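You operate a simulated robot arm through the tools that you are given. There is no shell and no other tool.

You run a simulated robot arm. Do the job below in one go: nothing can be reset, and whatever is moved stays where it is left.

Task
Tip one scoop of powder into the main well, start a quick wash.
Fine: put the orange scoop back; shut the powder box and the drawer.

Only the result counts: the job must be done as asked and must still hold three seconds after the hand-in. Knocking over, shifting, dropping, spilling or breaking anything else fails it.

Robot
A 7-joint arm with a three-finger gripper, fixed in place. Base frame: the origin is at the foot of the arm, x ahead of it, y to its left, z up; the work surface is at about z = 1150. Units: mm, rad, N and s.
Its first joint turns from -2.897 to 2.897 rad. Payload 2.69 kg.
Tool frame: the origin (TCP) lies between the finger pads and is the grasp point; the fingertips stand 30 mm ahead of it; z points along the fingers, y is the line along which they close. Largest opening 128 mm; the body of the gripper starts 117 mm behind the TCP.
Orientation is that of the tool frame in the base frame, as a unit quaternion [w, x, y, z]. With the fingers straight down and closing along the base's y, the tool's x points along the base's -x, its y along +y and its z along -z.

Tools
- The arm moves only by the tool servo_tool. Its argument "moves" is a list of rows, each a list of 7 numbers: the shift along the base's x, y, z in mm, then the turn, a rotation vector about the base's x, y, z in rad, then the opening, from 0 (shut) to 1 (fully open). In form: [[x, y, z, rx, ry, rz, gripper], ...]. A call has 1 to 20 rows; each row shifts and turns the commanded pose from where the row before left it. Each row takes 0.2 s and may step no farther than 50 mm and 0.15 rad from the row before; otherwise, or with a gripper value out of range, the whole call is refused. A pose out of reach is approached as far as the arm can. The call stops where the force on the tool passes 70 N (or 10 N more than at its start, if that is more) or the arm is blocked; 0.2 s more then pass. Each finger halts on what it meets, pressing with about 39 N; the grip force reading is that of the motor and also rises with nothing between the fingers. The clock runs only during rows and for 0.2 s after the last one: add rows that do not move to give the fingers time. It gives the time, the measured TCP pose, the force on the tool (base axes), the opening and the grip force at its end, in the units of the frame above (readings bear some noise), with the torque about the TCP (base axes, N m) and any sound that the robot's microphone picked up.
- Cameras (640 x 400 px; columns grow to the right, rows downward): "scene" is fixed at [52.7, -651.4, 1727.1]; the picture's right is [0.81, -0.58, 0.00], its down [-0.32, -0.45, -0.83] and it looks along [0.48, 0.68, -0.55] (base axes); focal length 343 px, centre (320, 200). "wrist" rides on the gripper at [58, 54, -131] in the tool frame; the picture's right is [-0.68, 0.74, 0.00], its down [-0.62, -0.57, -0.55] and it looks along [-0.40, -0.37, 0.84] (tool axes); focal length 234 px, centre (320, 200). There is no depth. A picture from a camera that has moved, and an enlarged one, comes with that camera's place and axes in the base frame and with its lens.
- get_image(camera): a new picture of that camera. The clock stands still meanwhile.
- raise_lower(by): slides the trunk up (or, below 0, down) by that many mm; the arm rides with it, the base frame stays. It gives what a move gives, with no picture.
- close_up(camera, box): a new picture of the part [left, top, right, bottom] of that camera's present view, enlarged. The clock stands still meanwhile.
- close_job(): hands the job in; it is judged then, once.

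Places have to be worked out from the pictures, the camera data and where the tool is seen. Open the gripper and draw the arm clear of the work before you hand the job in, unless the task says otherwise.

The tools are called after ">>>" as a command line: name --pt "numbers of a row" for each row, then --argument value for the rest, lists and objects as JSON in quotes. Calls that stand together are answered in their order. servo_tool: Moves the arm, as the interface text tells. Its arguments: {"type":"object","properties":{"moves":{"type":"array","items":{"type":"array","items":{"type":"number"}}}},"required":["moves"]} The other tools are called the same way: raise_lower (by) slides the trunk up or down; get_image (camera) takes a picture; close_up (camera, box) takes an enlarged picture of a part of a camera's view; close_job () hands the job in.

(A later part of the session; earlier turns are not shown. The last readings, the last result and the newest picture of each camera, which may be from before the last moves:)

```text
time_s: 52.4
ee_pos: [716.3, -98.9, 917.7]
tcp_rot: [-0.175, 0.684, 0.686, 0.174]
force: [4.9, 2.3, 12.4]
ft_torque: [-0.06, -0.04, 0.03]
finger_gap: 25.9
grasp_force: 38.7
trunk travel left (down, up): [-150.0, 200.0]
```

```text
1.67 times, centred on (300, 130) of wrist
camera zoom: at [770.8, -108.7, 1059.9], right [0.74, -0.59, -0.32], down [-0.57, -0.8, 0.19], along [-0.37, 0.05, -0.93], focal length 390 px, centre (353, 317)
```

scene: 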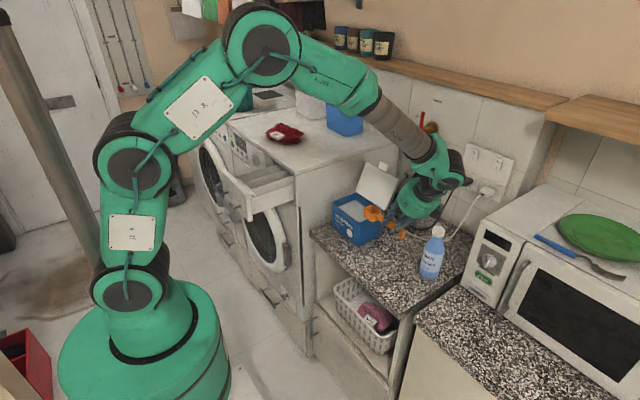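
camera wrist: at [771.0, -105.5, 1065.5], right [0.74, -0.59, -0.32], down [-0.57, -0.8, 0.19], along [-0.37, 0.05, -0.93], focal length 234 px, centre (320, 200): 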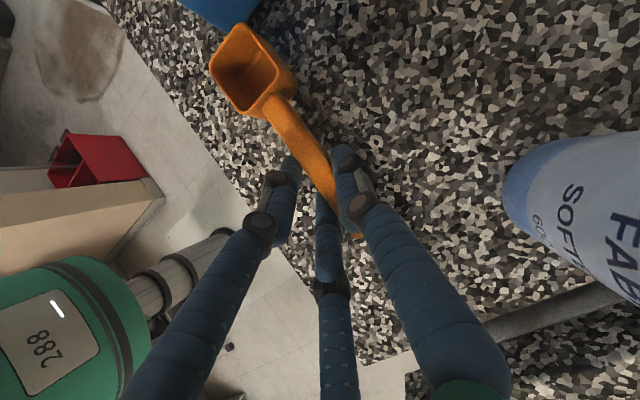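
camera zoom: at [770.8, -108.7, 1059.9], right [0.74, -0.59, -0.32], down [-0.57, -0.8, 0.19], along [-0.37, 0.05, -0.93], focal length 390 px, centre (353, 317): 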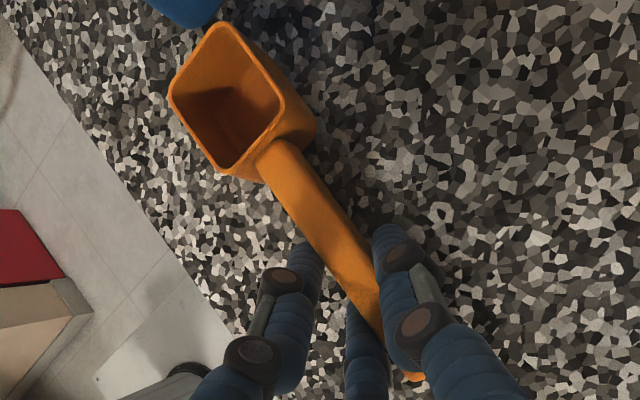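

The bowl and foot appear to be sitting on the counter. I'll relieve the last bit of pressure and open the fingers gradually.

>>> servo_tool --pt "0 0 1.5 0 0 0 0" --pt "0 0 0 0 0 0 0.22" --pt "0 0 0 0 0 0 0.26" --pt "0 0 0 0 0 0 0.32" --pt "0 0 0 0 0 0 0.4" --pt "0 0 0 0 0 0 0.5" --pt "0 0 0 0 0 0 0.5"

>>> get_image --camera "wrist"

>>> close_up --camera "scene" --box '[350, 235, 410, 290]'

```text
time_s: 54.0
ee_pos: [717.0, -98.8, 918.6]
tcp_rot: [-0.175, 0.685, 0.686, 0.174]
force: [0.1, 1.0, 1.5]
ft_torque: [-0.01, 0.04, -0.01]
finger_gap: 66.2
grasp_force: 0.0
trunk travel left (down, up): [-150.0, 200.0]
```

```text
taken
camera wrist: at [770.5, -108.7, 1061.0], right [0.74, -0.59, -0.32], down [-0.57, -0.8, 0.19], along [-0.37, 0.05, -0.93], focal length 234 px, centre (320, 200)
```

wrist: 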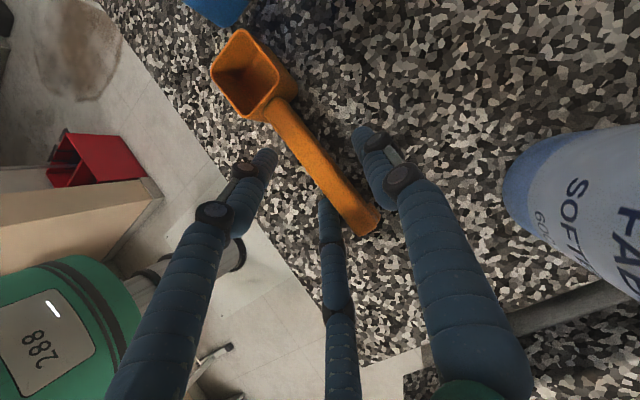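

```text
7.27 times, centred on (380, 262) of scene
camera zoom: at [52.7, -651.4, 1727.1], right [0.81, -0.58, 0.0], down [-0.32, -0.45, -0.83], along [0.48, 0.68, -0.55], focal length 2495 px, centre (-116, -254)
```

zoom: 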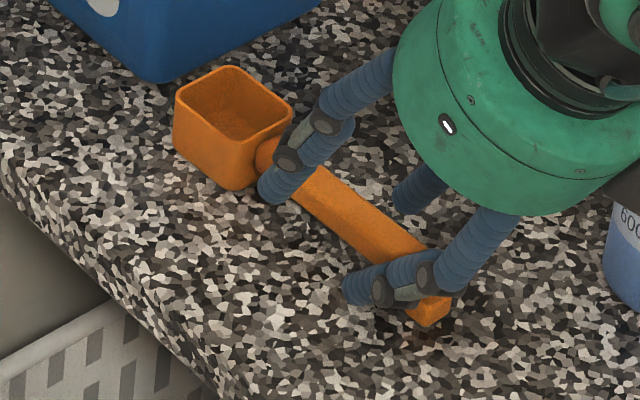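

The scoop rests level on the counter within about 8 mm of where it started. I'll withdraw straight up and check that it stays put.

>>> servo_tool --pt "0 0 5 0 0 0 0.55" --pt "0 0 12 0 0 0 0.6" --pt "0 0 30 0 0 0 0.6" --pt "0 0 40 0 0 0 0.6" --pt "0 0 45 0 0 0 0.6" --pt "0 0 45 0 0 0 0.6" --pt "0 0 45 0 0 0 0.6" --pt "0 0 40 0 0 0 0.6"

>>> get_image --camera "wrist"

>>> get_image --camera "scene"

```text
time_s: 55.8
ee_pos: [718.6, -99.9, 1182.3]
tcp_rot: [-0.176, 0.685, 0.686, 0.174]
force: [0.2, -0.2, 0.5]
ft_torque: [0.0, -0.03, 0.04]
finger_gap: 76.7
grasp_force: 0.1
trunk travel left (down, up): [-150.0, 200.0]
```

```text
taken
camera wrist: at [772.7, -110.1, 1323.3], right [0.74, -0.59, -0.32], down [-0.57, -0.8, 0.19], along [-0.37, 0.05, -0.93], focal length 234 px, centre (320, 200)
```

wrist: 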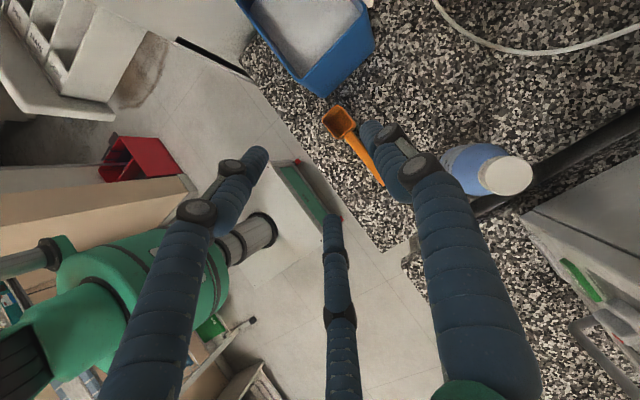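

```text
taken
```

scene: 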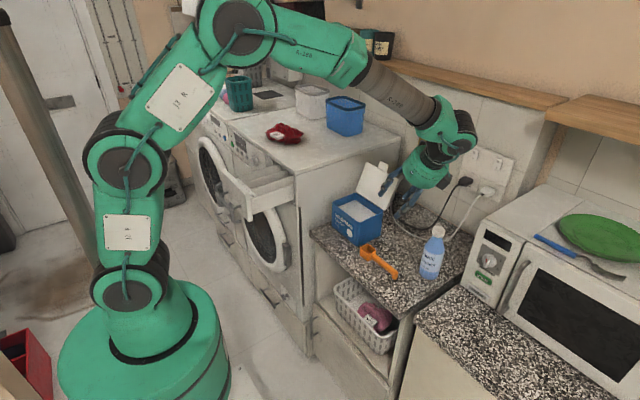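

The scoop stays put. Next is the box lid: it's hinged on the +x rim and leans back. I'll straighten the hand to the default pose with fingers shut and move above the box to measure the lid.

>>> servo_tool --pt "0 0 30 -0.125 0 0 0.3" --pt "0 0 30 -0.125 0 0 0" --pt "0 0 30 -0.125 0 0 0" --pt "0 0 30 -0.125 0 0 0" --pt "8 20 0 0 0 0.1428 0" --pt "8 20 0 0 0 0.1428 0" --pt "8 20 0 0 0 0.1428 0" --pt "8 20 0 0 0 0.1428 0" --pt "8 20 0 0 0 0.1428 0" --pt "8 20 0 0 0 0.1428 0" --pt "8 20 0 0 0 0.1428 0" --pt "8 20 0 0 0 0.1428 0" --pt "8 20 0 0 0 0.1428 0" --pt "8 20 0 0 0 0.1428 0" --pt "8 20 0 0 0 0.1428 0" --pt "0 0 0 0 0 0 0"

>>> get_image --camera "wrist"

>>> get_image --camera "scene"

```text
time_s: 59.2
ee_pos: [802.1, 123.1, 1304.1]
tcp_rot: [0.0, 0.0, 1.0, -0.001]
force: [0.4, -0.2, -0.4]
ft_torque: [-0.01, -0.01, 0.04]
finger_gap: 2.0
grasp_force: 31.7
trunk travel left (down, up): [-150.0, 200.0]
```

```text
taken
camera wrist: at [745.2, 178.9, 1433.7], right [0.68, 0.74, 0.0], down [0.62, -0.56, 0.55], along [0.4, -0.37, -0.84], focal length 234 px, centre (320, 200)
```

wrist: 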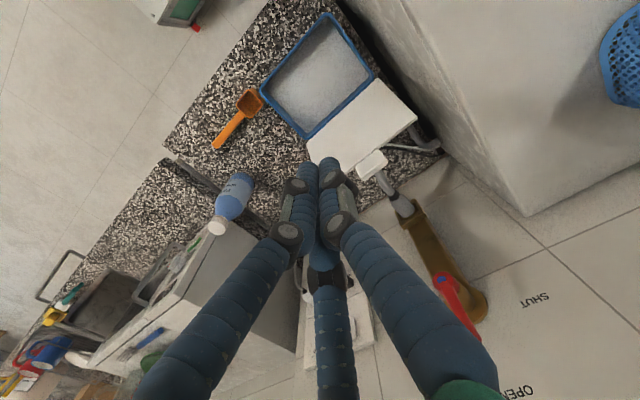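

```text
taken
```

scene: 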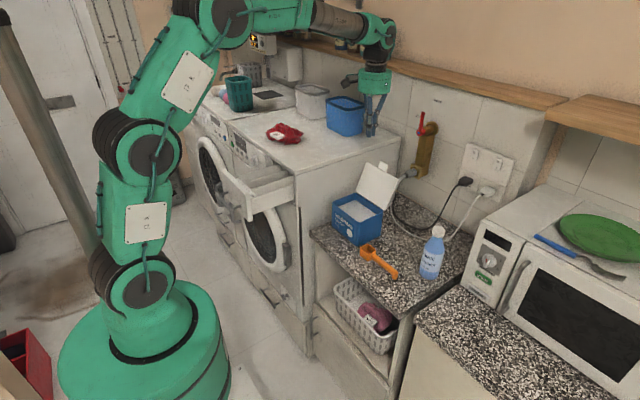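

The lid and its tab are in view. I'll zoom from both cameras to triangulate the lid's edges.

>>> close_up --camera "wrist" --box '[260, 60, 440, 220]'

>>> close_up --camera "scene" --box '[330, 150, 410, 220]'

```text
2.50 times, centred on (350, 140) of wrist
camera zoom: at [745.2, 178.9, 1433.7], right [0.68, 0.74, 0.0], down [0.62, -0.56, 0.55], along [0.4, -0.37, -0.84], focal length 585 px, centre (245, 350)
```

zoom: 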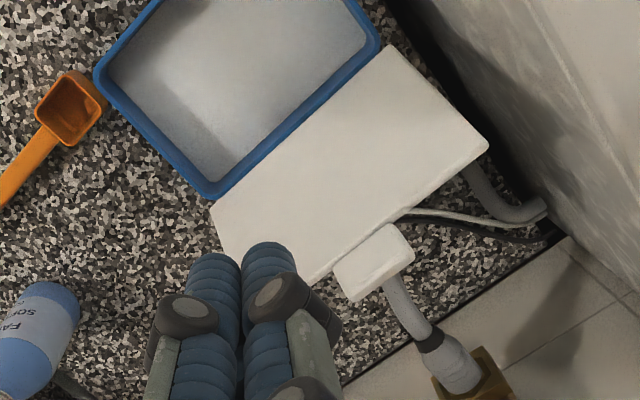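

```text
5.71 times, centred on (370, 185) of scene
camera zoom: at [52.7, -651.4, 1727.1], right [0.81, -0.58, 0.0], down [-0.32, -0.45, -0.83], along [0.48, 0.68, -0.55], focal length 1960 px, centre (34, 286)
```

zoom: 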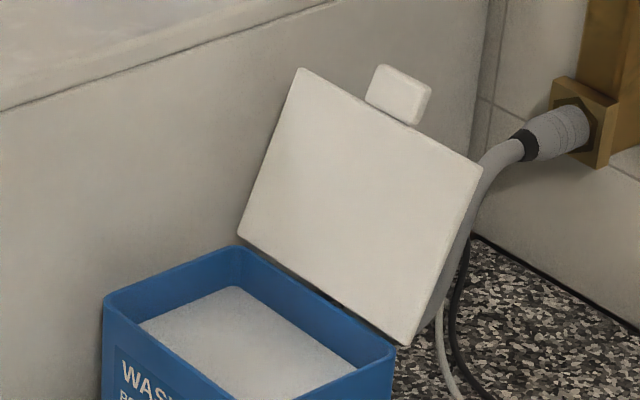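

The lid's top edge is at about (897, y 58–223, z 1106), its tab is at about (903, 137, 1120), and the hinge line is at x ≈ 845, z ≈ 990. I'll pass over the lid and lower the closed fingertips behind its top edge at y ≈ 170, clear of the hose and tap.

>>> servo_tool --pt "35 12 0 0 0 0 0" --pt "35 12 0 0 0 0 0" --pt "35 12 0 0 0 0 0" --pt "33 11 0 0 0 0 0" --pt "0 0 -40 0 0 0 0" --pt "0 0 -40 0 0 0 0" --pt "0 0 -40 0 0 0 0" --pt "0 0 0 0 0 0 0"

>>> get_image --camera "wrist"

>>> close_up --camera "scene" --box '[330, 90, 450, 220]'

```text
time_s: 61.0
ee_pos: [942.5, 167.3, 1185.1]
tcp_rot: [0.001, 0.0, 1.0, 0.0]
force: [0.6, 0.0, 0.2]
ft_torque: [-0.01, 0.03, -0.02]
finger_gap: 2.2
grasp_force: 31.6
trunk travel left (down, up): [-150.0, 200.0]
```

```text
taken
camera wrist: at [885.5, 222.7, 1313.9], right [0.68, 0.74, 0.0], down [0.61, -0.57, 0.55], along [0.4, -0.37, -0.84], focal length 234 px, centre (320, 200)
```

wrist: 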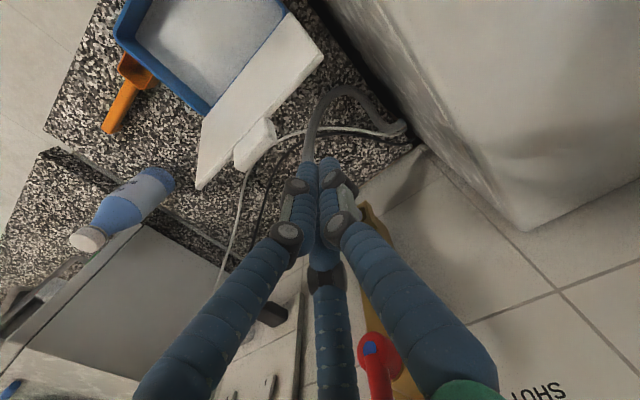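

```text
3.08 times, centred on (390, 155) of scene
camera zoom: at [52.7, -651.4, 1727.1], right [0.81, -0.58, 0.0], down [-0.32, -0.45, -0.83], along [0.48, 0.68, -0.55], focal length 1056 px, centre (105, 338)
```

zoom: 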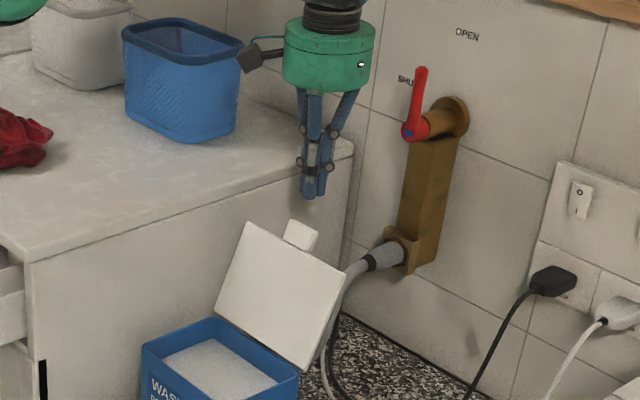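

The fingertips are behind the lid, in line with its upper part. The hose passes lower, below z ≈ 1035. I'll lower 75 mm so the tips sit at z ≈ 1080, just behind the lid's top edge.

>>> servo_tool --pt "0 2 -25 0 0 0 0" --pt "0 2 -25 0 0 0 0" --pt "0 0 -25 0 0 0 0" --pt "0 0 0 0 0 0 0"

>>> get_image --camera "wrist"

>>> close_up --camera "scene" --box '[330, 110, 430, 220]'

```text
time_s: 62.0
ee_pos: [945.1, 170.5, 1107.6]
tcp_rot: [0.0, 0.001, 1.0, 0.0]
force: [0.7, 0.2, -1.3]
ft_torque: [0.01, 0.04, 0.0]
finger_gap: 2.2
grasp_force: 31.0
trunk travel left (down, up): [-150.0, 200.0]
```

```text
taken
camera wrist: at [887.4, 226.2, 1237.1], right [0.68, 0.74, 0.0], down [0.62, -0.57, 0.55], along [0.4, -0.37, -0.84], focal length 234 px, centre (320, 200)
```

wrist: 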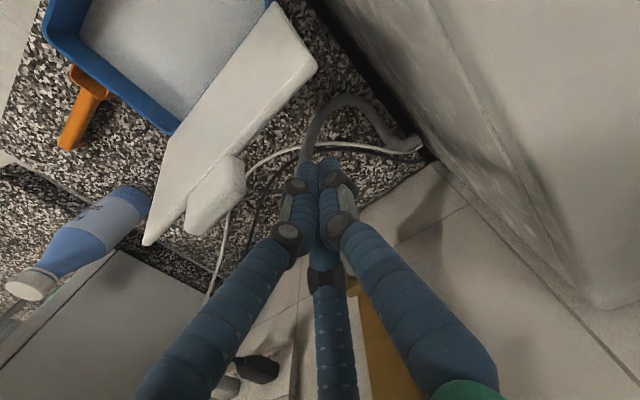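

```text
3.64 times, centred on (380, 165) of scene
camera zoom: at [52.7, -651.4, 1727.1], right [0.81, -0.58, 0.0], down [-0.32, -0.45, -0.83], along [0.48, 0.68, -0.55], focal length 1248 px, centre (102, 327)
```

zoom: 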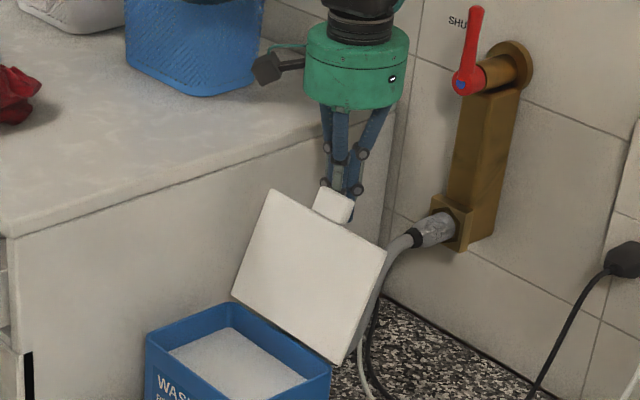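

The fingertips are in place behind the lid. I'll push toward -x in small steps to swing it up to vertical.

>>> servo_tool --pt "-12 0 0 0 0 0 0" --pt "-10 0 0 0 0 0 0" --pt "-10 0 0 0 0 0 0" --pt "-10 0 0 0 0 0 0" --pt "-10 0 0 0 0 0 0" --pt "-10 0 0 0 0 0 0" --pt "0 0 0 0 0 0 0"

>>> get_image --camera "wrist"

>>> close_up --camera "scene" --box '[330, 110, 430, 250]'

```text
time_s: 63.6
ee_pos: [881.5, 173.2, 1107.1]
tcp_rot: [0.0, 0.0, 1.0, 0.0]
force: [0.5, 0.2, -1.0]
ft_torque: [-0.03, -0.01, -0.03]
finger_gap: 2.3
grasp_force: 31.6
trunk travel left (down, up): [-150.0, 200.0]
```

```text
taken
camera wrist: at [823.9, 228.1, 1237.5], right [0.68, 0.74, 0.0], down [0.61, -0.57, 0.55], along [0.4, -0.37, -0.84], focal length 234 px, centre (320, 200)
```

wrist: 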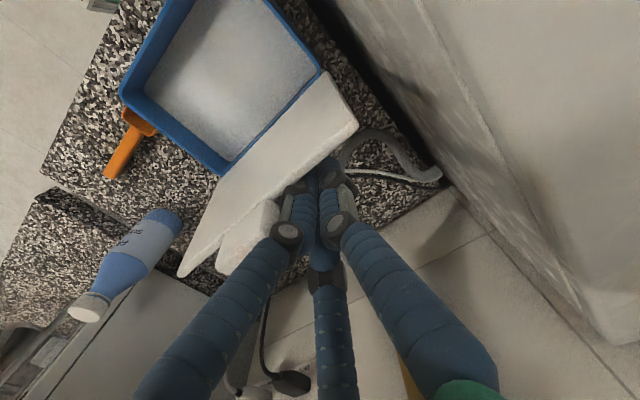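

```text
2.86 times, centred on (380, 180) of scene
camera zoom: at [52.7, -651.4, 1727.1], right [0.81, -0.58, 0.0], down [-0.32, -0.45, -0.83], along [0.48, 0.68, -0.55], focal length 980 px, centre (149, 257)
```

zoom: 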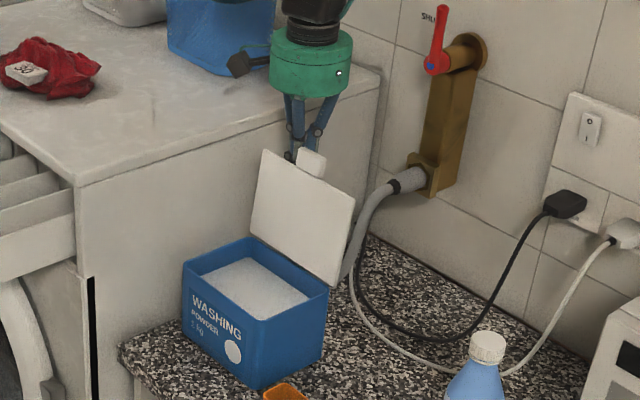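

The lid is swinging easily with almost no force. I'll keep pushing past vertical.

>>> servo_tool --pt "-10 0 0 0 0 0 0" --pt "-10 0 0 0 0 0 0" --pt "-10 0 0 0 0 0 0" --pt "-10 0 0 0 0 0 0" --pt "0 0 0 0 0 0 0"

>>> get_image --camera "wrist"

>>> close_up --camera "scene" --box '[330, 110, 430, 250]'

```text
time_s: 64.8
ee_pos: [839.6, 173.1, 1107.1]
tcp_rot: [0.0, 0.002, 1.0, -0.001]
force: [-0.4, 0.4, -0.4]
ft_torque: [0.03, 0.01, -0.02]
finger_gap: 2.1
grasp_force: 31.1
trunk travel left (down, up): [-150.0, 200.0]
```

```text
taken
camera wrist: at [782.1, 228.2, 1237.2], right [0.68, 0.74, 0.0], down [0.61, -0.57, 0.55], along [0.4, -0.37, -0.84], focal length 234 px, centre (320, 200)
```

wrist: 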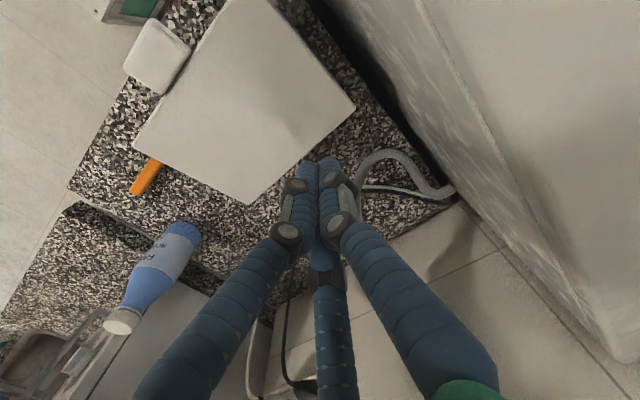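

```text
2.86 times, centred on (380, 180) of scene
camera zoom: at [52.7, -651.4, 1727.1], right [0.81, -0.58, 0.0], down [-0.32, -0.45, -0.83], along [0.48, 0.68, -0.55], focal length 980 px, centre (149, 257)
```

zoom: 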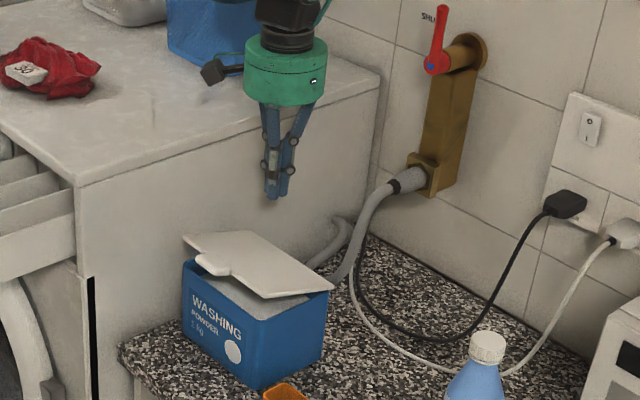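

The lid has tipped over and is nearly down. I'll wait a moment to see if it finishes closing by itself.

>>> servo_tool --pt "0 0 0 0 0 0 0" --pt "0 0 0 0 0 0 0" --pt "0 0 0 0 0 0 0" --pt "0 0 0 0 0 0 0"

>>> close_up --camera "scene" --box '[330, 170, 430, 260]'

>>> get_image --camera "wrist"

```text
time_s: 65.8
ee_pos: [838.9, 172.3, 1107.4]
tcp_rot: [-0.001, 0.001, 1.0, -0.001]
force: [0.2, -0.2, 0.3]
ft_torque: [0.0, 0.01, -0.01]
finger_gap: 1.9
grasp_force: 31.5
trunk travel left (down, up): [-150.0, 200.0]
```

```text
4.44 times, centred on (380, 215) of scene
camera zoom: at [52.7, -651.4, 1727.1], right [0.81, -0.58, 0.0], down [-0.32, -0.45, -0.83], along [0.48, 0.68, -0.55], focal length 1525 px, centre (53, 133)
```

zoom: 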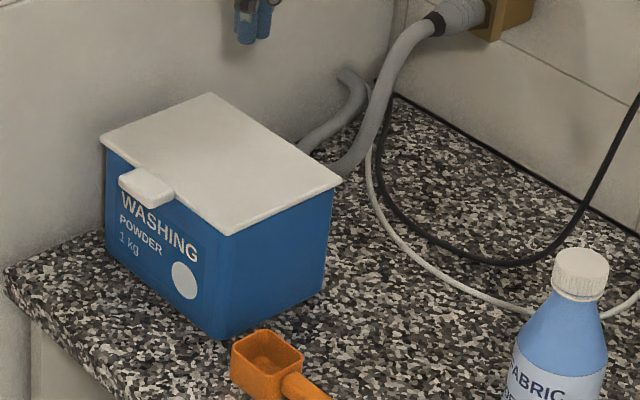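

```text
taken
camera wrist: at [782.4, 228.2, 1237.2], right [0.68, 0.74, 0.0], down [0.61, -0.57, 0.55], along [0.4, -0.37, -0.84], focal length 234 px, centre (320, 200)
```

wrist: 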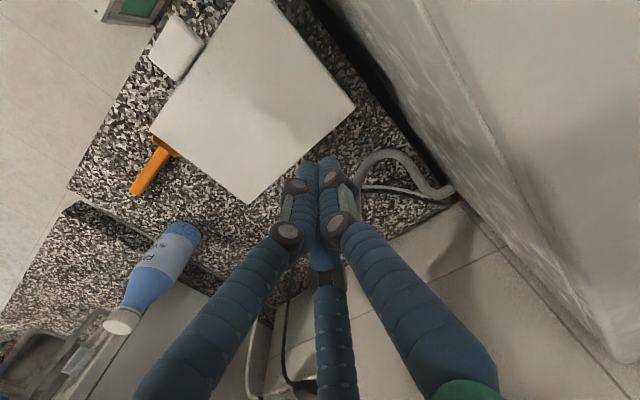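

The lid now lies flat and shut on the box. Next is the drawer: I'll rise, travel to in front of it and come down with closed fingers just ahead of its front panel.

>>> servo_tool --pt "0 0 45 0 0 0 0" --pt "0 0 45 0 0 0 0" --pt "0 0 45 0 0 0 0" --pt "0 0 45 0 0 0 0" --pt "0 0 45 0 0 0 0" --pt "-46 18 0 0 0 0 0" --pt "-46 18 0 0 0 0 0" --pt "-46 18 0 0 0 0 0" --pt "-46 18 0 0 0 0 0" --pt "-46 18 0 0 0 0 0" --pt "-46 18 0 0 0 0 0" --pt "-46 18 0 0 0 0 0" --pt "-46 18 0 0 0 0 0" --pt "-46 18 0 0 0 0 0" --pt "-46 18 0 0 0 0 0" --pt "-46 16 0 0 0 0 0" --pt "0 0 0 0 0 0 0"

>>> get_image --camera "wrist"

>>> get_image --camera "scene"

```text
time_s: 69.4
ee_pos: [330.9, 366.0, 1330.8]
tcp_rot: [0.002, 0.001, 1.0, -0.001]
force: [-0.2, -0.4, 0.3]
ft_torque: [-0.01, -0.07, 0.0]
finger_gap: 2.0
grasp_force: 30.8
trunk travel left (down, up): [-150.0, 200.0]
```

```text
taken
camera wrist: at [274.5, 421.7, 1460.6], right [0.68, 0.74, 0.0], down [0.61, -0.57, 0.55], along [0.4, -0.37, -0.84], focal length 234 px, centre (320, 200)
```

wrist: 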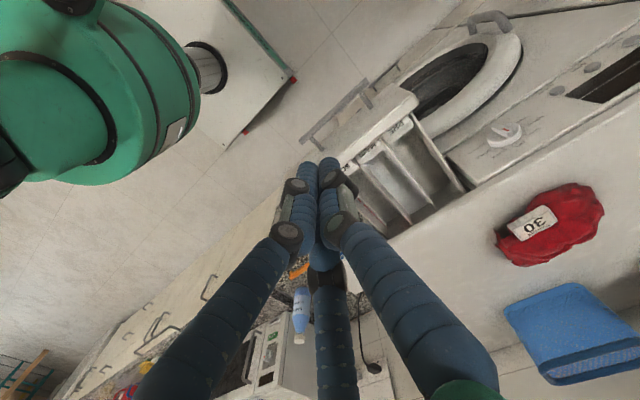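

```text
taken
```

scene: 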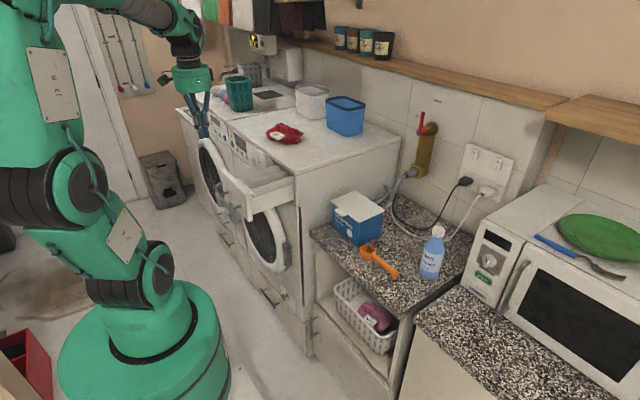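

I can see the white powder in MAIN. I'll zoom on the drawer front and its handle to place the push.

>>> close_up --camera "wrist" --box '[280, 70, 480, 230]'

>>> close_up --camera "scene" --box '[180, 80, 320, 230]'

```text
2.50 times, centred on (380, 150) of wrist
camera zoom: at [274.5, 421.7, 1460.6], right [0.68, 0.74, 0.0], down [0.61, -0.57, 0.55], along [0.4, -0.37, -0.84], focal length 585 px, centre (170, 325)
```

zoom: 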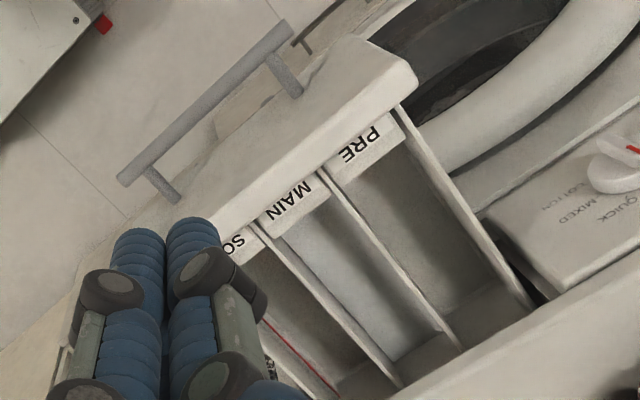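

```text
2.67 times, centred on (250, 155) of scene
camera zoom: at [52.7, -651.4, 1727.1], right [0.81, -0.58, 0.0], down [-0.32, -0.45, -0.83], along [0.48, 0.68, -0.55], focal length 915 px, centre (507, 320)
```

zoom: 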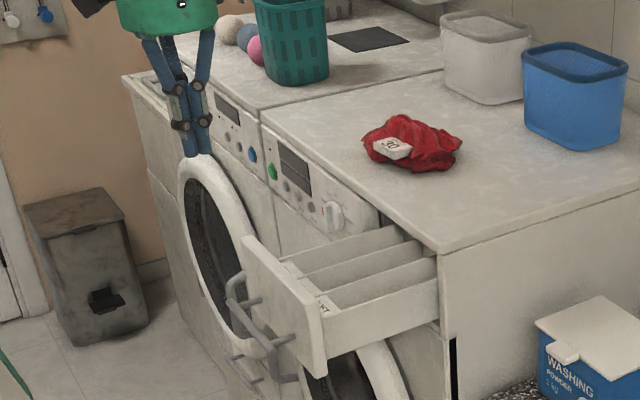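

The panel's outer face is at about x = 395 (top z ≈ 1113), and its handle bar sits at x ≈ 356, z ≈ 1050. I'll lower the tips to z ≈ 1080, just above the bar and in front of the panel.

>>> servo_tool --pt "-2 0 -40 0 0 0 0" --pt "-2 1 -40 0 0 0 0" --pt "-2 1 -40 0 0 0 0" --pt "0 0 -40 0 0 0 0" --pt "0 0 -35 0 0 0 0" --pt "0 0 -24 0 0 0 0" --pt "0 0 0 0 0 0 0"

>>> get_image --camera "wrist"

>>> close_up --camera "scene" --box '[180, 100, 320, 230]'

```text
time_s: 71.0
ee_pos: [331.1, 369.8, 1114.3]
tcp_rot: [0.0, 0.0, 1.0, -0.001]
force: [0.7, 0.1, 0.5]
ft_torque: [-0.01, 0.04, -0.03]
finger_gap: 2.1
grasp_force: 31.5
trunk travel left (down, up): [-150.0, 200.0]
```

```text
taken
camera wrist: at [272.7, 424.5, 1243.7], right [0.68, 0.74, 0.0], down [0.62, -0.57, 0.55], along [0.4, -0.37, -0.84], focal length 234 px, centre (320, 200)
```

wrist: 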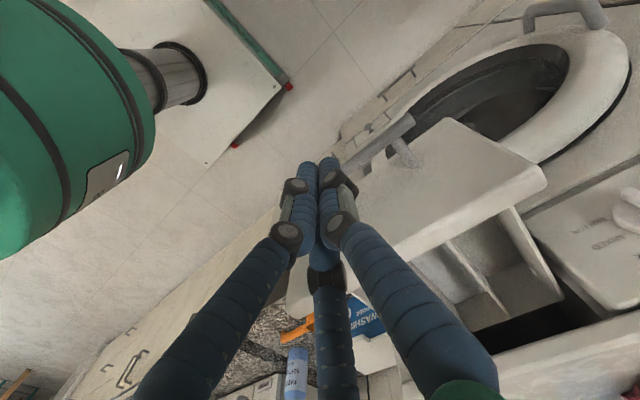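

```text
3.08 times, centred on (250, 165) of scene
camera zoom: at [52.7, -651.4, 1727.1], right [0.81, -0.58, 0.0], down [-0.32, -0.45, -0.83], along [0.48, 0.68, -0.55], focal length 1056 px, centre (535, 308)
```

zoom: 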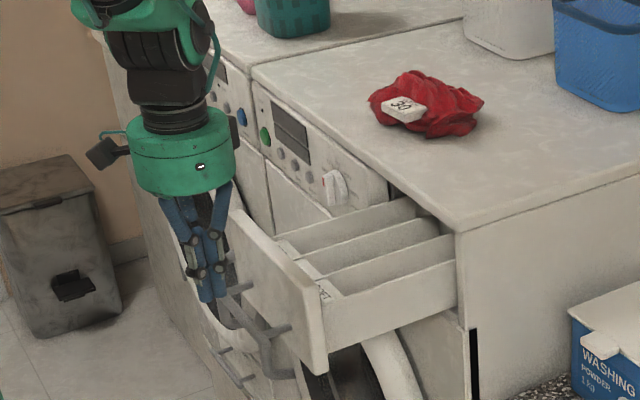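

The tips are in front of the panel between its top edge and the bar. I'll push toward +x and watch force and motion.

>>> servo_tool --pt "12 0 0 0 0 0 0" --pt "12 0 0 0 0 0 0" --pt "12 0 0 0 0 0 0" --pt "12 0 0 0 0 0 0" --pt "12 0 0 0 0 0 0" --pt "12 0 0 0 0 0 0" --pt "12 0 0 0 0 0 0" --pt "12 0 0 0 0 0 0"

>>> close_up --camera "scene" --box '[180, 100, 320, 230]'

```text
time_s: 72.8
ee_pos: [424.5, 367.8, 1114.7]
tcp_rot: [0.0, 0.0, 1.0, -0.001]
force: [-0.3, 0.2, -0.4]
ft_torque: [0.01, -0.04, 0.02]
finger_gap: 2.0
grasp_force: 32.0
trunk travel left (down, up): [-150.0, 200.0]
```

```text
3.08 times, centred on (250, 165) of scene
camera zoom: at [52.7, -651.4, 1727.1], right [0.81, -0.58, 0.0], down [-0.32, -0.45, -0.83], along [0.48, 0.68, -0.55], focal length 1056 px, centre (535, 308)
```

zoom: 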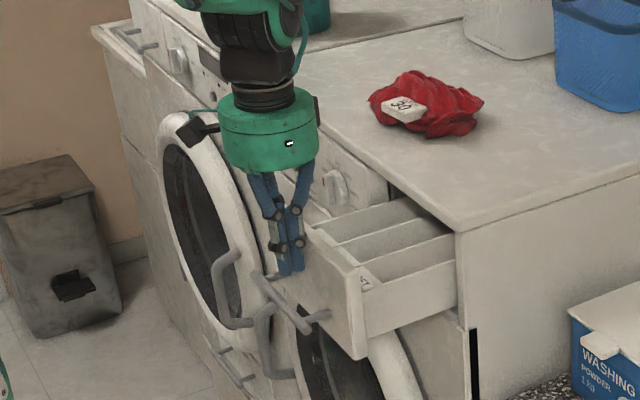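

The drawer is sliding in smoothly with negligible force. I'll keep pushing.

>>> servo_tool --pt "12 0 0 0 0 0 0" --pt "12 0 0 0 0 0 0" --pt "12 0 0 0 0 0 0" --pt "12 0 0 0 0 0 0" --pt "12 0 0 0 0 0 0" --pt "12 0 0 0 0 0 0" --pt "12 0 0 0 0 0 0" --pt "12 0 0 0 0 0 0"

>>> close_up --camera "scene" --box '[180, 100, 320, 230]'

>>> get_image --camera "wrist"

```text
time_s: 74.6
ee_pos: [521.9, 370.1, 1114.5]
tcp_rot: [0.001, 0.001, 1.0, -0.001]
force: [0.1, 0.0, 0.0]
ft_torque: [0.01, -0.01, 0.01]
finger_gap: 2.3
grasp_force: 31.8
trunk travel left (down, up): [-150.0, 200.0]
```

```text
3.08 times, centred on (250, 165) of scene
camera zoom: at [52.7, -651.4, 1727.1], right [0.81, -0.58, 0.0], down [-0.32, -0.45, -0.83], along [0.48, 0.68, -0.55], focal length 1056 px, centre (535, 308)
```

zoom: 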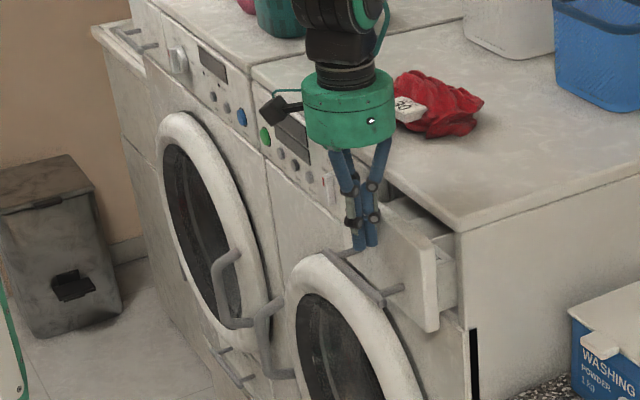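

```text
taken
camera wrist: at [463.5, 425.4, 1244.5], right [0.68, 0.74, 0.0], down [0.61, -0.57, 0.55], along [0.4, -0.37, -0.84], focal length 234 px, centre (320, 200)
```

wrist: 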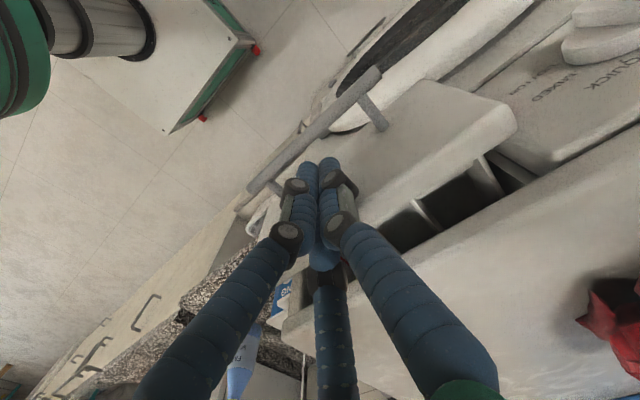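

About 50 mm remains. I'll finish with smaller steps until the drawer seats.

>>> servo_tool --pt "8 0 0 0 0 0 0" --pt "8 0 0 0 0 0 0" --pt "8 0 0 0 0 0 0" --pt "7 0 0 0 0 0 0" --pt "5 0 0 0 0 0 0"

>>> close_up --camera "scene" --box '[180, 100, 320, 230]'

>>> get_image --camera "wrist"

```text
time_s: 75.8
ee_pos: [555.8, 369.2, 1114.3]
tcp_rot: [0.0, 0.001, 1.0, -0.001]
force: [0.1, 0.1, -0.2]
ft_torque: [-0.07, -0.01, 0.02]
finger_gap: 2.1
grasp_force: 30.6
trunk travel left (down, up): [-150.0, 200.0]
```

```text
3.08 times, centred on (250, 165) of scene
camera zoom: at [52.7, -651.4, 1727.1], right [0.81, -0.58, 0.0], down [-0.32, -0.45, -0.83], along [0.48, 0.68, -0.55], focal length 1056 px, centre (535, 308)
```

zoom: 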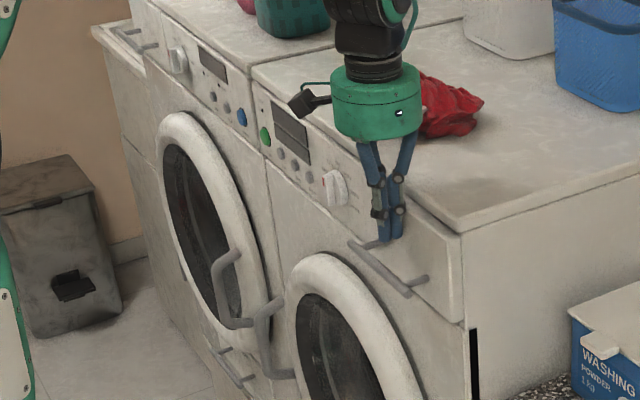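

```text
taken
camera wrist: at [498.3, 425.8, 1244.6], right [0.68, 0.74, 0.0], down [0.62, -0.57, 0.55], along [0.4, -0.37, -0.84], focal length 234 px, centre (320, 200)
```

wrist: 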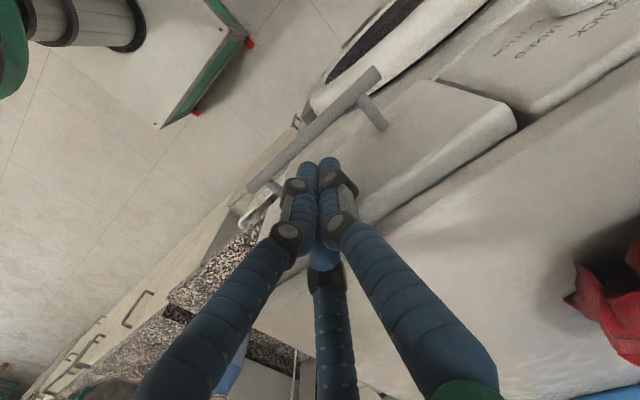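

The drawer is nearly flush. I'll push the last millimetres in 3 mm steps until it seats against its stop.

>>> servo_tool --pt "3 0 0 0 0 0 0" --pt "3 0 0 0 0 0 0" --pt "3 0 0 0 0 0 0" --pt "3 0 0 0 0 0 0"

>>> close_up --camera "scene" --box '[230, 130, 310, 220]'

```text
time_s: 76.8
ee_pos: [566.9, 369.5, 1114.5]
tcp_rot: [-0.001, 0.001, 1.0, 0.0]
force: [-21.6, 1.6, 2.8]
ft_torque: [-0.04, -0.3, -0.11]
finger_gap: 2.1
grasp_force: 31.4
trunk travel left (down, up): [-150.0, 200.0]
```

```text
4.44 times, centred on (270, 175) of scene
camera zoom: at [52.7, -651.4, 1727.1], right [0.81, -0.58, 0.0], down [-0.32, -0.45, -0.83], along [0.48, 0.68, -0.55], focal length 1525 px, centre (542, 311)
```

zoom: 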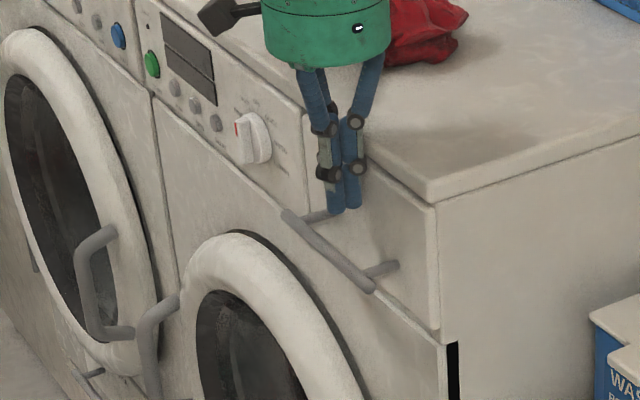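

The drawer has seated (22 N reaction) and is flush. I'll give it a final 2 mm nudge, back away, and turn the hand horizontal to face the program knob at about (582, 568, 1064).

>>> servo_tool --pt "2 0 0 0 0 0 0" --pt "0 0 0 0 0 0 0" --pt "-15 0 0 0 0 0 0" --pt "-35 0 0 0 0 0 0" --pt "-45 0 0 0 0 0 0" --pt "-45 0 0 0 0 0 0" --pt "-15 18 -2 0 -0.1428 0 0" --pt "0 18 -4 0 -0.1428 0 0.3" --pt "0 18 -5 0 -0.1428 0 0.5" --pt "0 18 -5 0 -0.1428 0 0.5" --pt "0 18 -5 0 -0.1428 0 0.5" --pt "0 18 -5 0 -0.1428 0 0.5" --pt "0 18 -5 0 -0.1428 0 0.5" --pt "0 18 -5 0 -0.1428 0 0.5" --pt "0 18 -5 0 -0.1428 0 0.5" --pt "0 18 -5 0 -0.1428 0 0.5" --pt "0 18 -4 0 -0.1428 0 0.5" --pt "0 0 0 0 0 0 0.5"

>>> get_image --camera "wrist"

>>> get_image --camera "scene"

```text
time_s: 80.6
ee_pos: [416.6, 568.6, 1063.5]
tcp_rot: [0.708, 0.001, 0.707, -0.001]
force: [-0.2, 0.2, 0.1]
ft_torque: [-0.01, -0.07, -0.07]
finger_gap: 64.2
grasp_force: 0.1
trunk travel left (down, up): [-150.0, 200.0]
```

```text
taken
camera wrist: at [286.2, 624.2, 1004.2], right [0.0, 0.74, 0.68], down [-0.55, -0.57, 0.61], along [0.84, -0.37, 0.41], focal length 234 px, centre (320, 200)
```

wrist: 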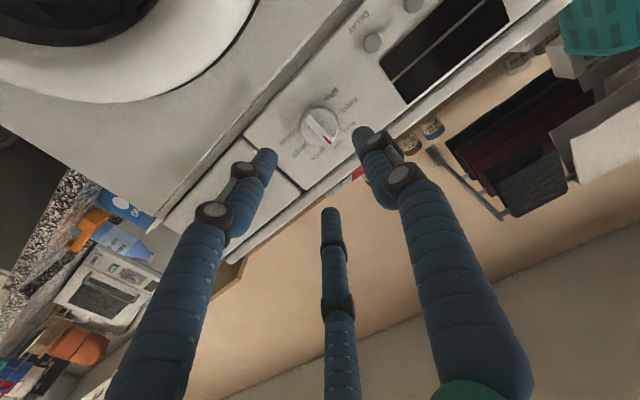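

```text
taken
```

scene: 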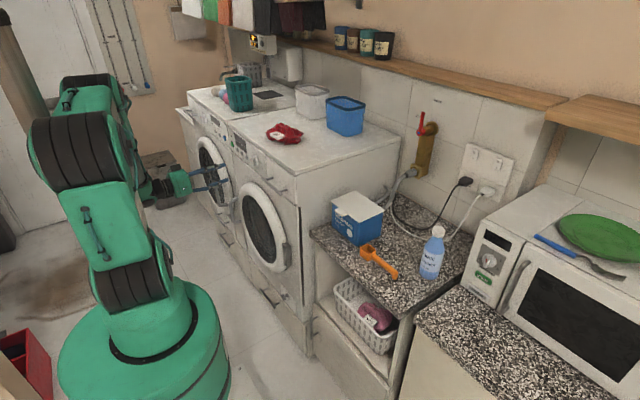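

The drawer looks flush, and the knob is almost exactly on the tool axis. I'll zoom in on it.

>>> close_up --camera "wrist" --box '[270, 80, 380, 180]'

>>> close_up --camera "scene" --box '[210, 120, 310, 220]'

```text
4.00 times, centred on (325, 130) of wrist
camera zoom: at [286.2, 624.2, 1004.2], right [0.0, 0.74, 0.68], down [-0.55, -0.57, 0.61], along [0.84, -0.37, 0.41], focal length 937 px, centre (300, 480)
```

zoom: 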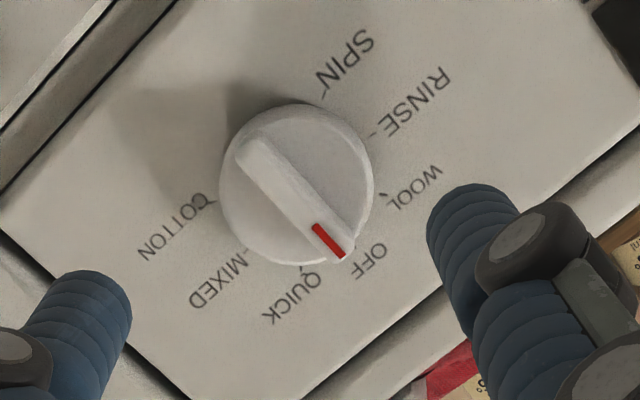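

```text
4.00 times, centred on (260, 170) of scene
camera zoom: at [52.7, -651.4, 1727.1], right [0.81, -0.58, 0.0], down [-0.32, -0.45, -0.83], along [0.48, 0.68, -0.55], focal length 1372 px, centre (560, 320)
```

zoom: 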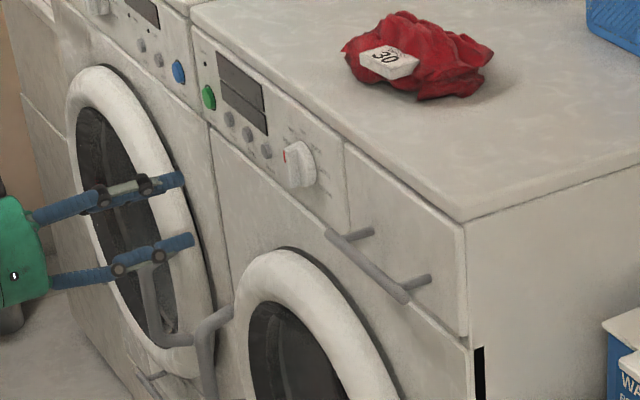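

The knob's ridge is vertical with its red mark at OFF, and QUICK is 40° clockwise. The knob axis is at about (y 567.4, z 1065.2), so I'll trim by a millimetre or so and move in with the fingers open around the ridge.

>>> servo_tool --pt "25 -1 1 0 0 0 0.55" --pt "25 0 0.7 0 0 0 0.55" --pt "25 0 0 0 0 0 0.55" --pt "20 0 0 0 0 0 0.55" --pt "0 0 0 0 0 0 0.55"

>>> get_image --camera "wrist"

>>> close_up --camera "scene" --box '[210, 120, 310, 220]'

```text
time_s: 81.8
ee_pos: [510.6, 566.3, 1064.0]
tcp_rot: [0.707, 0.0, 0.707, 0.0]
force: [-0.3, 0.2, 0.1]
ft_torque: [-0.03, -0.02, 0.01]
finger_gap: 70.6
grasp_force: 0.1
trunk travel left (down, up): [-150.0, 200.0]
```

```text
taken
camera wrist: at [380.7, 621.9, 1005.0], right [0.0, 0.74, 0.68], down [-0.55, -0.57, 0.62], along [0.84, -0.37, 0.4], focal length 234 px, centre (320, 200)
```

wrist: 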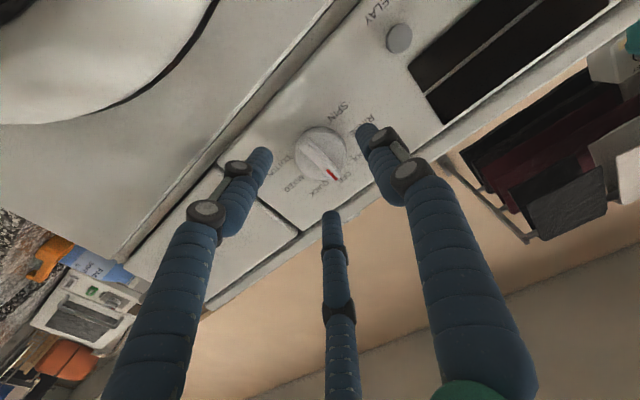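

```text
4.00 times, centred on (260, 170) of scene
camera zoom: at [52.7, -651.4, 1727.1], right [0.81, -0.58, 0.0], down [-0.32, -0.45, -0.83], along [0.48, 0.68, -0.55], focal length 1372 px, centre (560, 320)
```

zoom: 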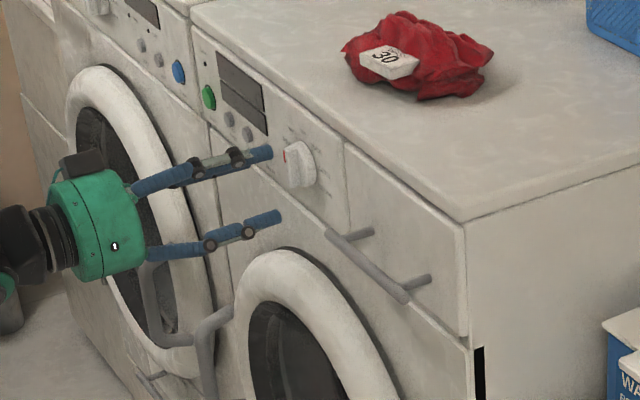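

Aligned. I'll advance 28 mm in small steps so the fingertips surround the ridge.

>>> servo_tool --pt "8 1 1 0 0 0 0.5" --pt "8 0 0 0 0 0 0.5" --pt "6 0 0 0 0 0 0.5" --pt "6 0 0 0 0 0 0.5" --pt "0 0 0 0 0 0 0.5"

>>> get_image --camera "wrist"

>>> close_up --camera "scene" --box '[220, 130, 290, 200]'

```text
time_s: 83.0
ee_pos: [538.9, 568.3, 1065.7]
tcp_rot: [0.707, 0.0, 0.707, -0.001]
force: [-0.2, 0.0, -0.4]
ft_torque: [-0.03, 0.0, -0.01]
finger_gap: 64.0
grasp_force: 0.1
trunk travel left (down, up): [-150.0, 200.0]
```

```text
taken
camera wrist: at [408.6, 623.4, 1005.9], right [0.0, 0.74, 0.68], down [-0.55, -0.57, 0.62], along [0.84, -0.37, 0.4], focal length 234 px, centre (320, 200)
```

wrist: 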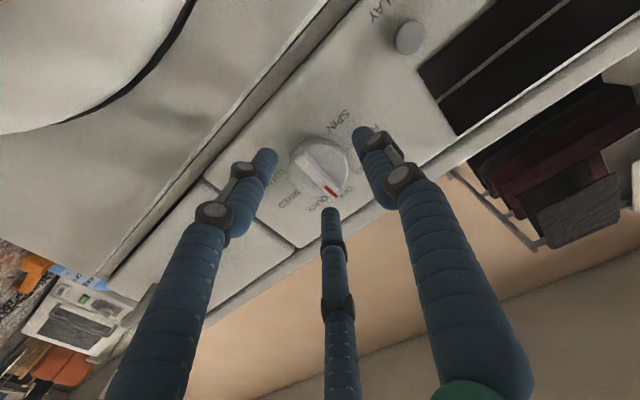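

```text
5.71 times, centred on (255, 165) of scene
camera zoom: at [52.7, -651.4, 1727.1], right [0.81, -0.58, 0.0], down [-0.32, -0.45, -0.83], along [0.48, 0.68, -0.55], focal length 1960 px, centre (691, 400)
```

zoom: 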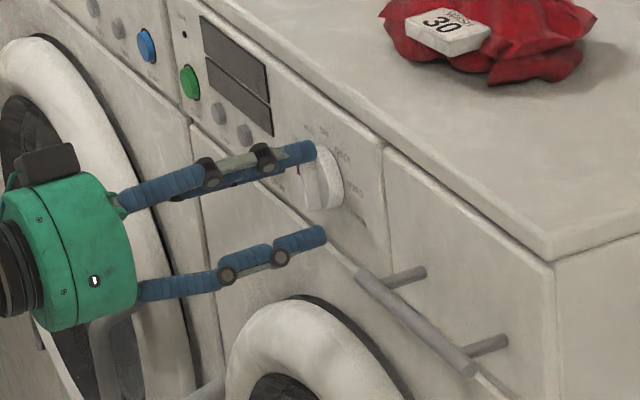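

The tips are right at the ridge. I'll go 4 mm deeper and close gently.

>>> servo_tool --pt "4 -0.5 0 0 0 0 0.5" --pt "0 0 0 0 0 0 0.4" --pt "0 0 0 0 0 0 0.3" --pt "0 0 0 0 0 0 0.2" --pt "0 0 0 0 0 0 0.1" --pt "0 0 0 0 0 0 0" --pt "0 0 0 0 0 0 0" --pt "0 0 0 0 0 0 0"

>>> get_image --camera "wrist"

>>> close_up --camera "scene" --box '[220, 130, 290, 200]'

```text
time_s: 84.7
ee_pos: [543.4, 560.8, 1065.0]
tcp_rot: [0.707, 0.003, 0.707, -0.003]
force: [-5.5, -20.1, 9.8]
ft_torque: [0.09, -1.79, -0.34]
finger_gap: 17.8
grasp_force: 42.9
trunk travel left (down, up): [-150.0, 200.0]
stopped in row 8: the force on the tool passed its limit at 72 N (the readings are from after the stop); the commanded pose is now the measured one
```

```text
taken
camera wrist: at [413.8, 617.5, 1004.9], right [0.01, 0.74, 0.68], down [-0.55, -0.56, 0.62], along [0.83, -0.38, 0.4], focal length 234 px, centre (320, 200)
```

wrist: 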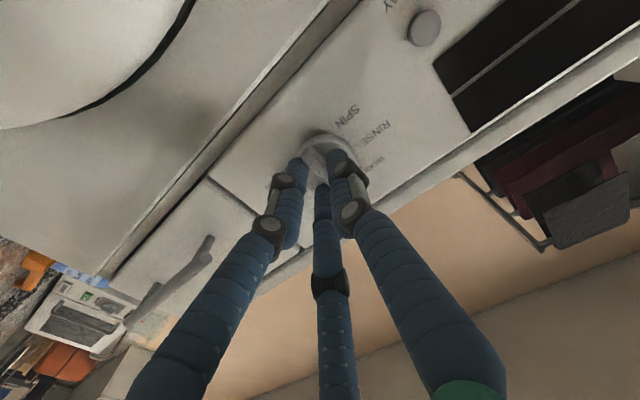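

```text
5.71 times, centred on (255, 165) of scene
camera zoom: at [52.7, -651.4, 1727.1], right [0.81, -0.58, 0.0], down [-0.32, -0.45, -0.83], along [0.48, 0.68, -0.55], focal length 1960 px, centre (691, 400)
```

zoom: 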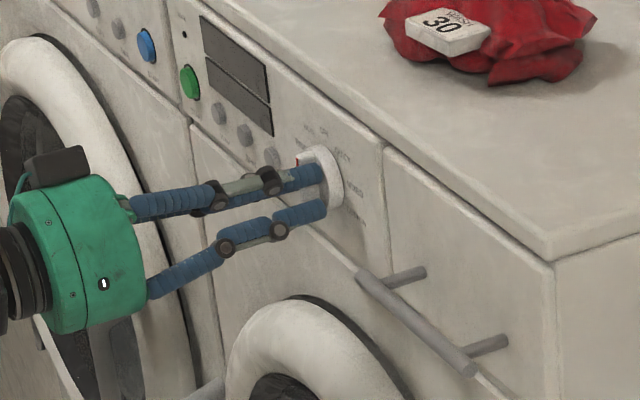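

The fingers have closed on the ridge (gap 18 mm) and the hand was drawn about 7 mm toward -y. I'll relax the side load a little before turning.

>>> servo_tool --pt "0 -1.5 0 0 0 0 0" --pt "0 -1.5 0.5 0 0 0 0"

>>> close_up --camera "wrist" --box '[260, 90, 420, 230]'

```text
time_s: 85.3
ee_pos: [543.4, 560.9, 1063.8]
tcp_rot: [0.707, 0.003, 0.707, -0.003]
force: [0.8, -13.0, 12.1]
ft_torque: [0.07, -1.1, -0.19]
finger_gap: 18.0
grasp_force: 43.3
trunk travel left (down, up): [-150.0, 200.0]
```

```text
2.86 times, centred on (340, 160) of wrist
camera zoom: at [413.6, 616.9, 1004.9], right [0.01, 0.74, 0.68], down [-0.55, -0.56, 0.62], along [0.83, -0.38, 0.4], focal length 669 px, centre (263, 314)
```

zoom: 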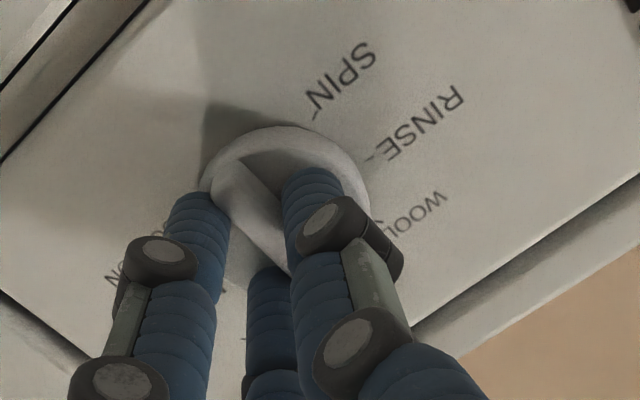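

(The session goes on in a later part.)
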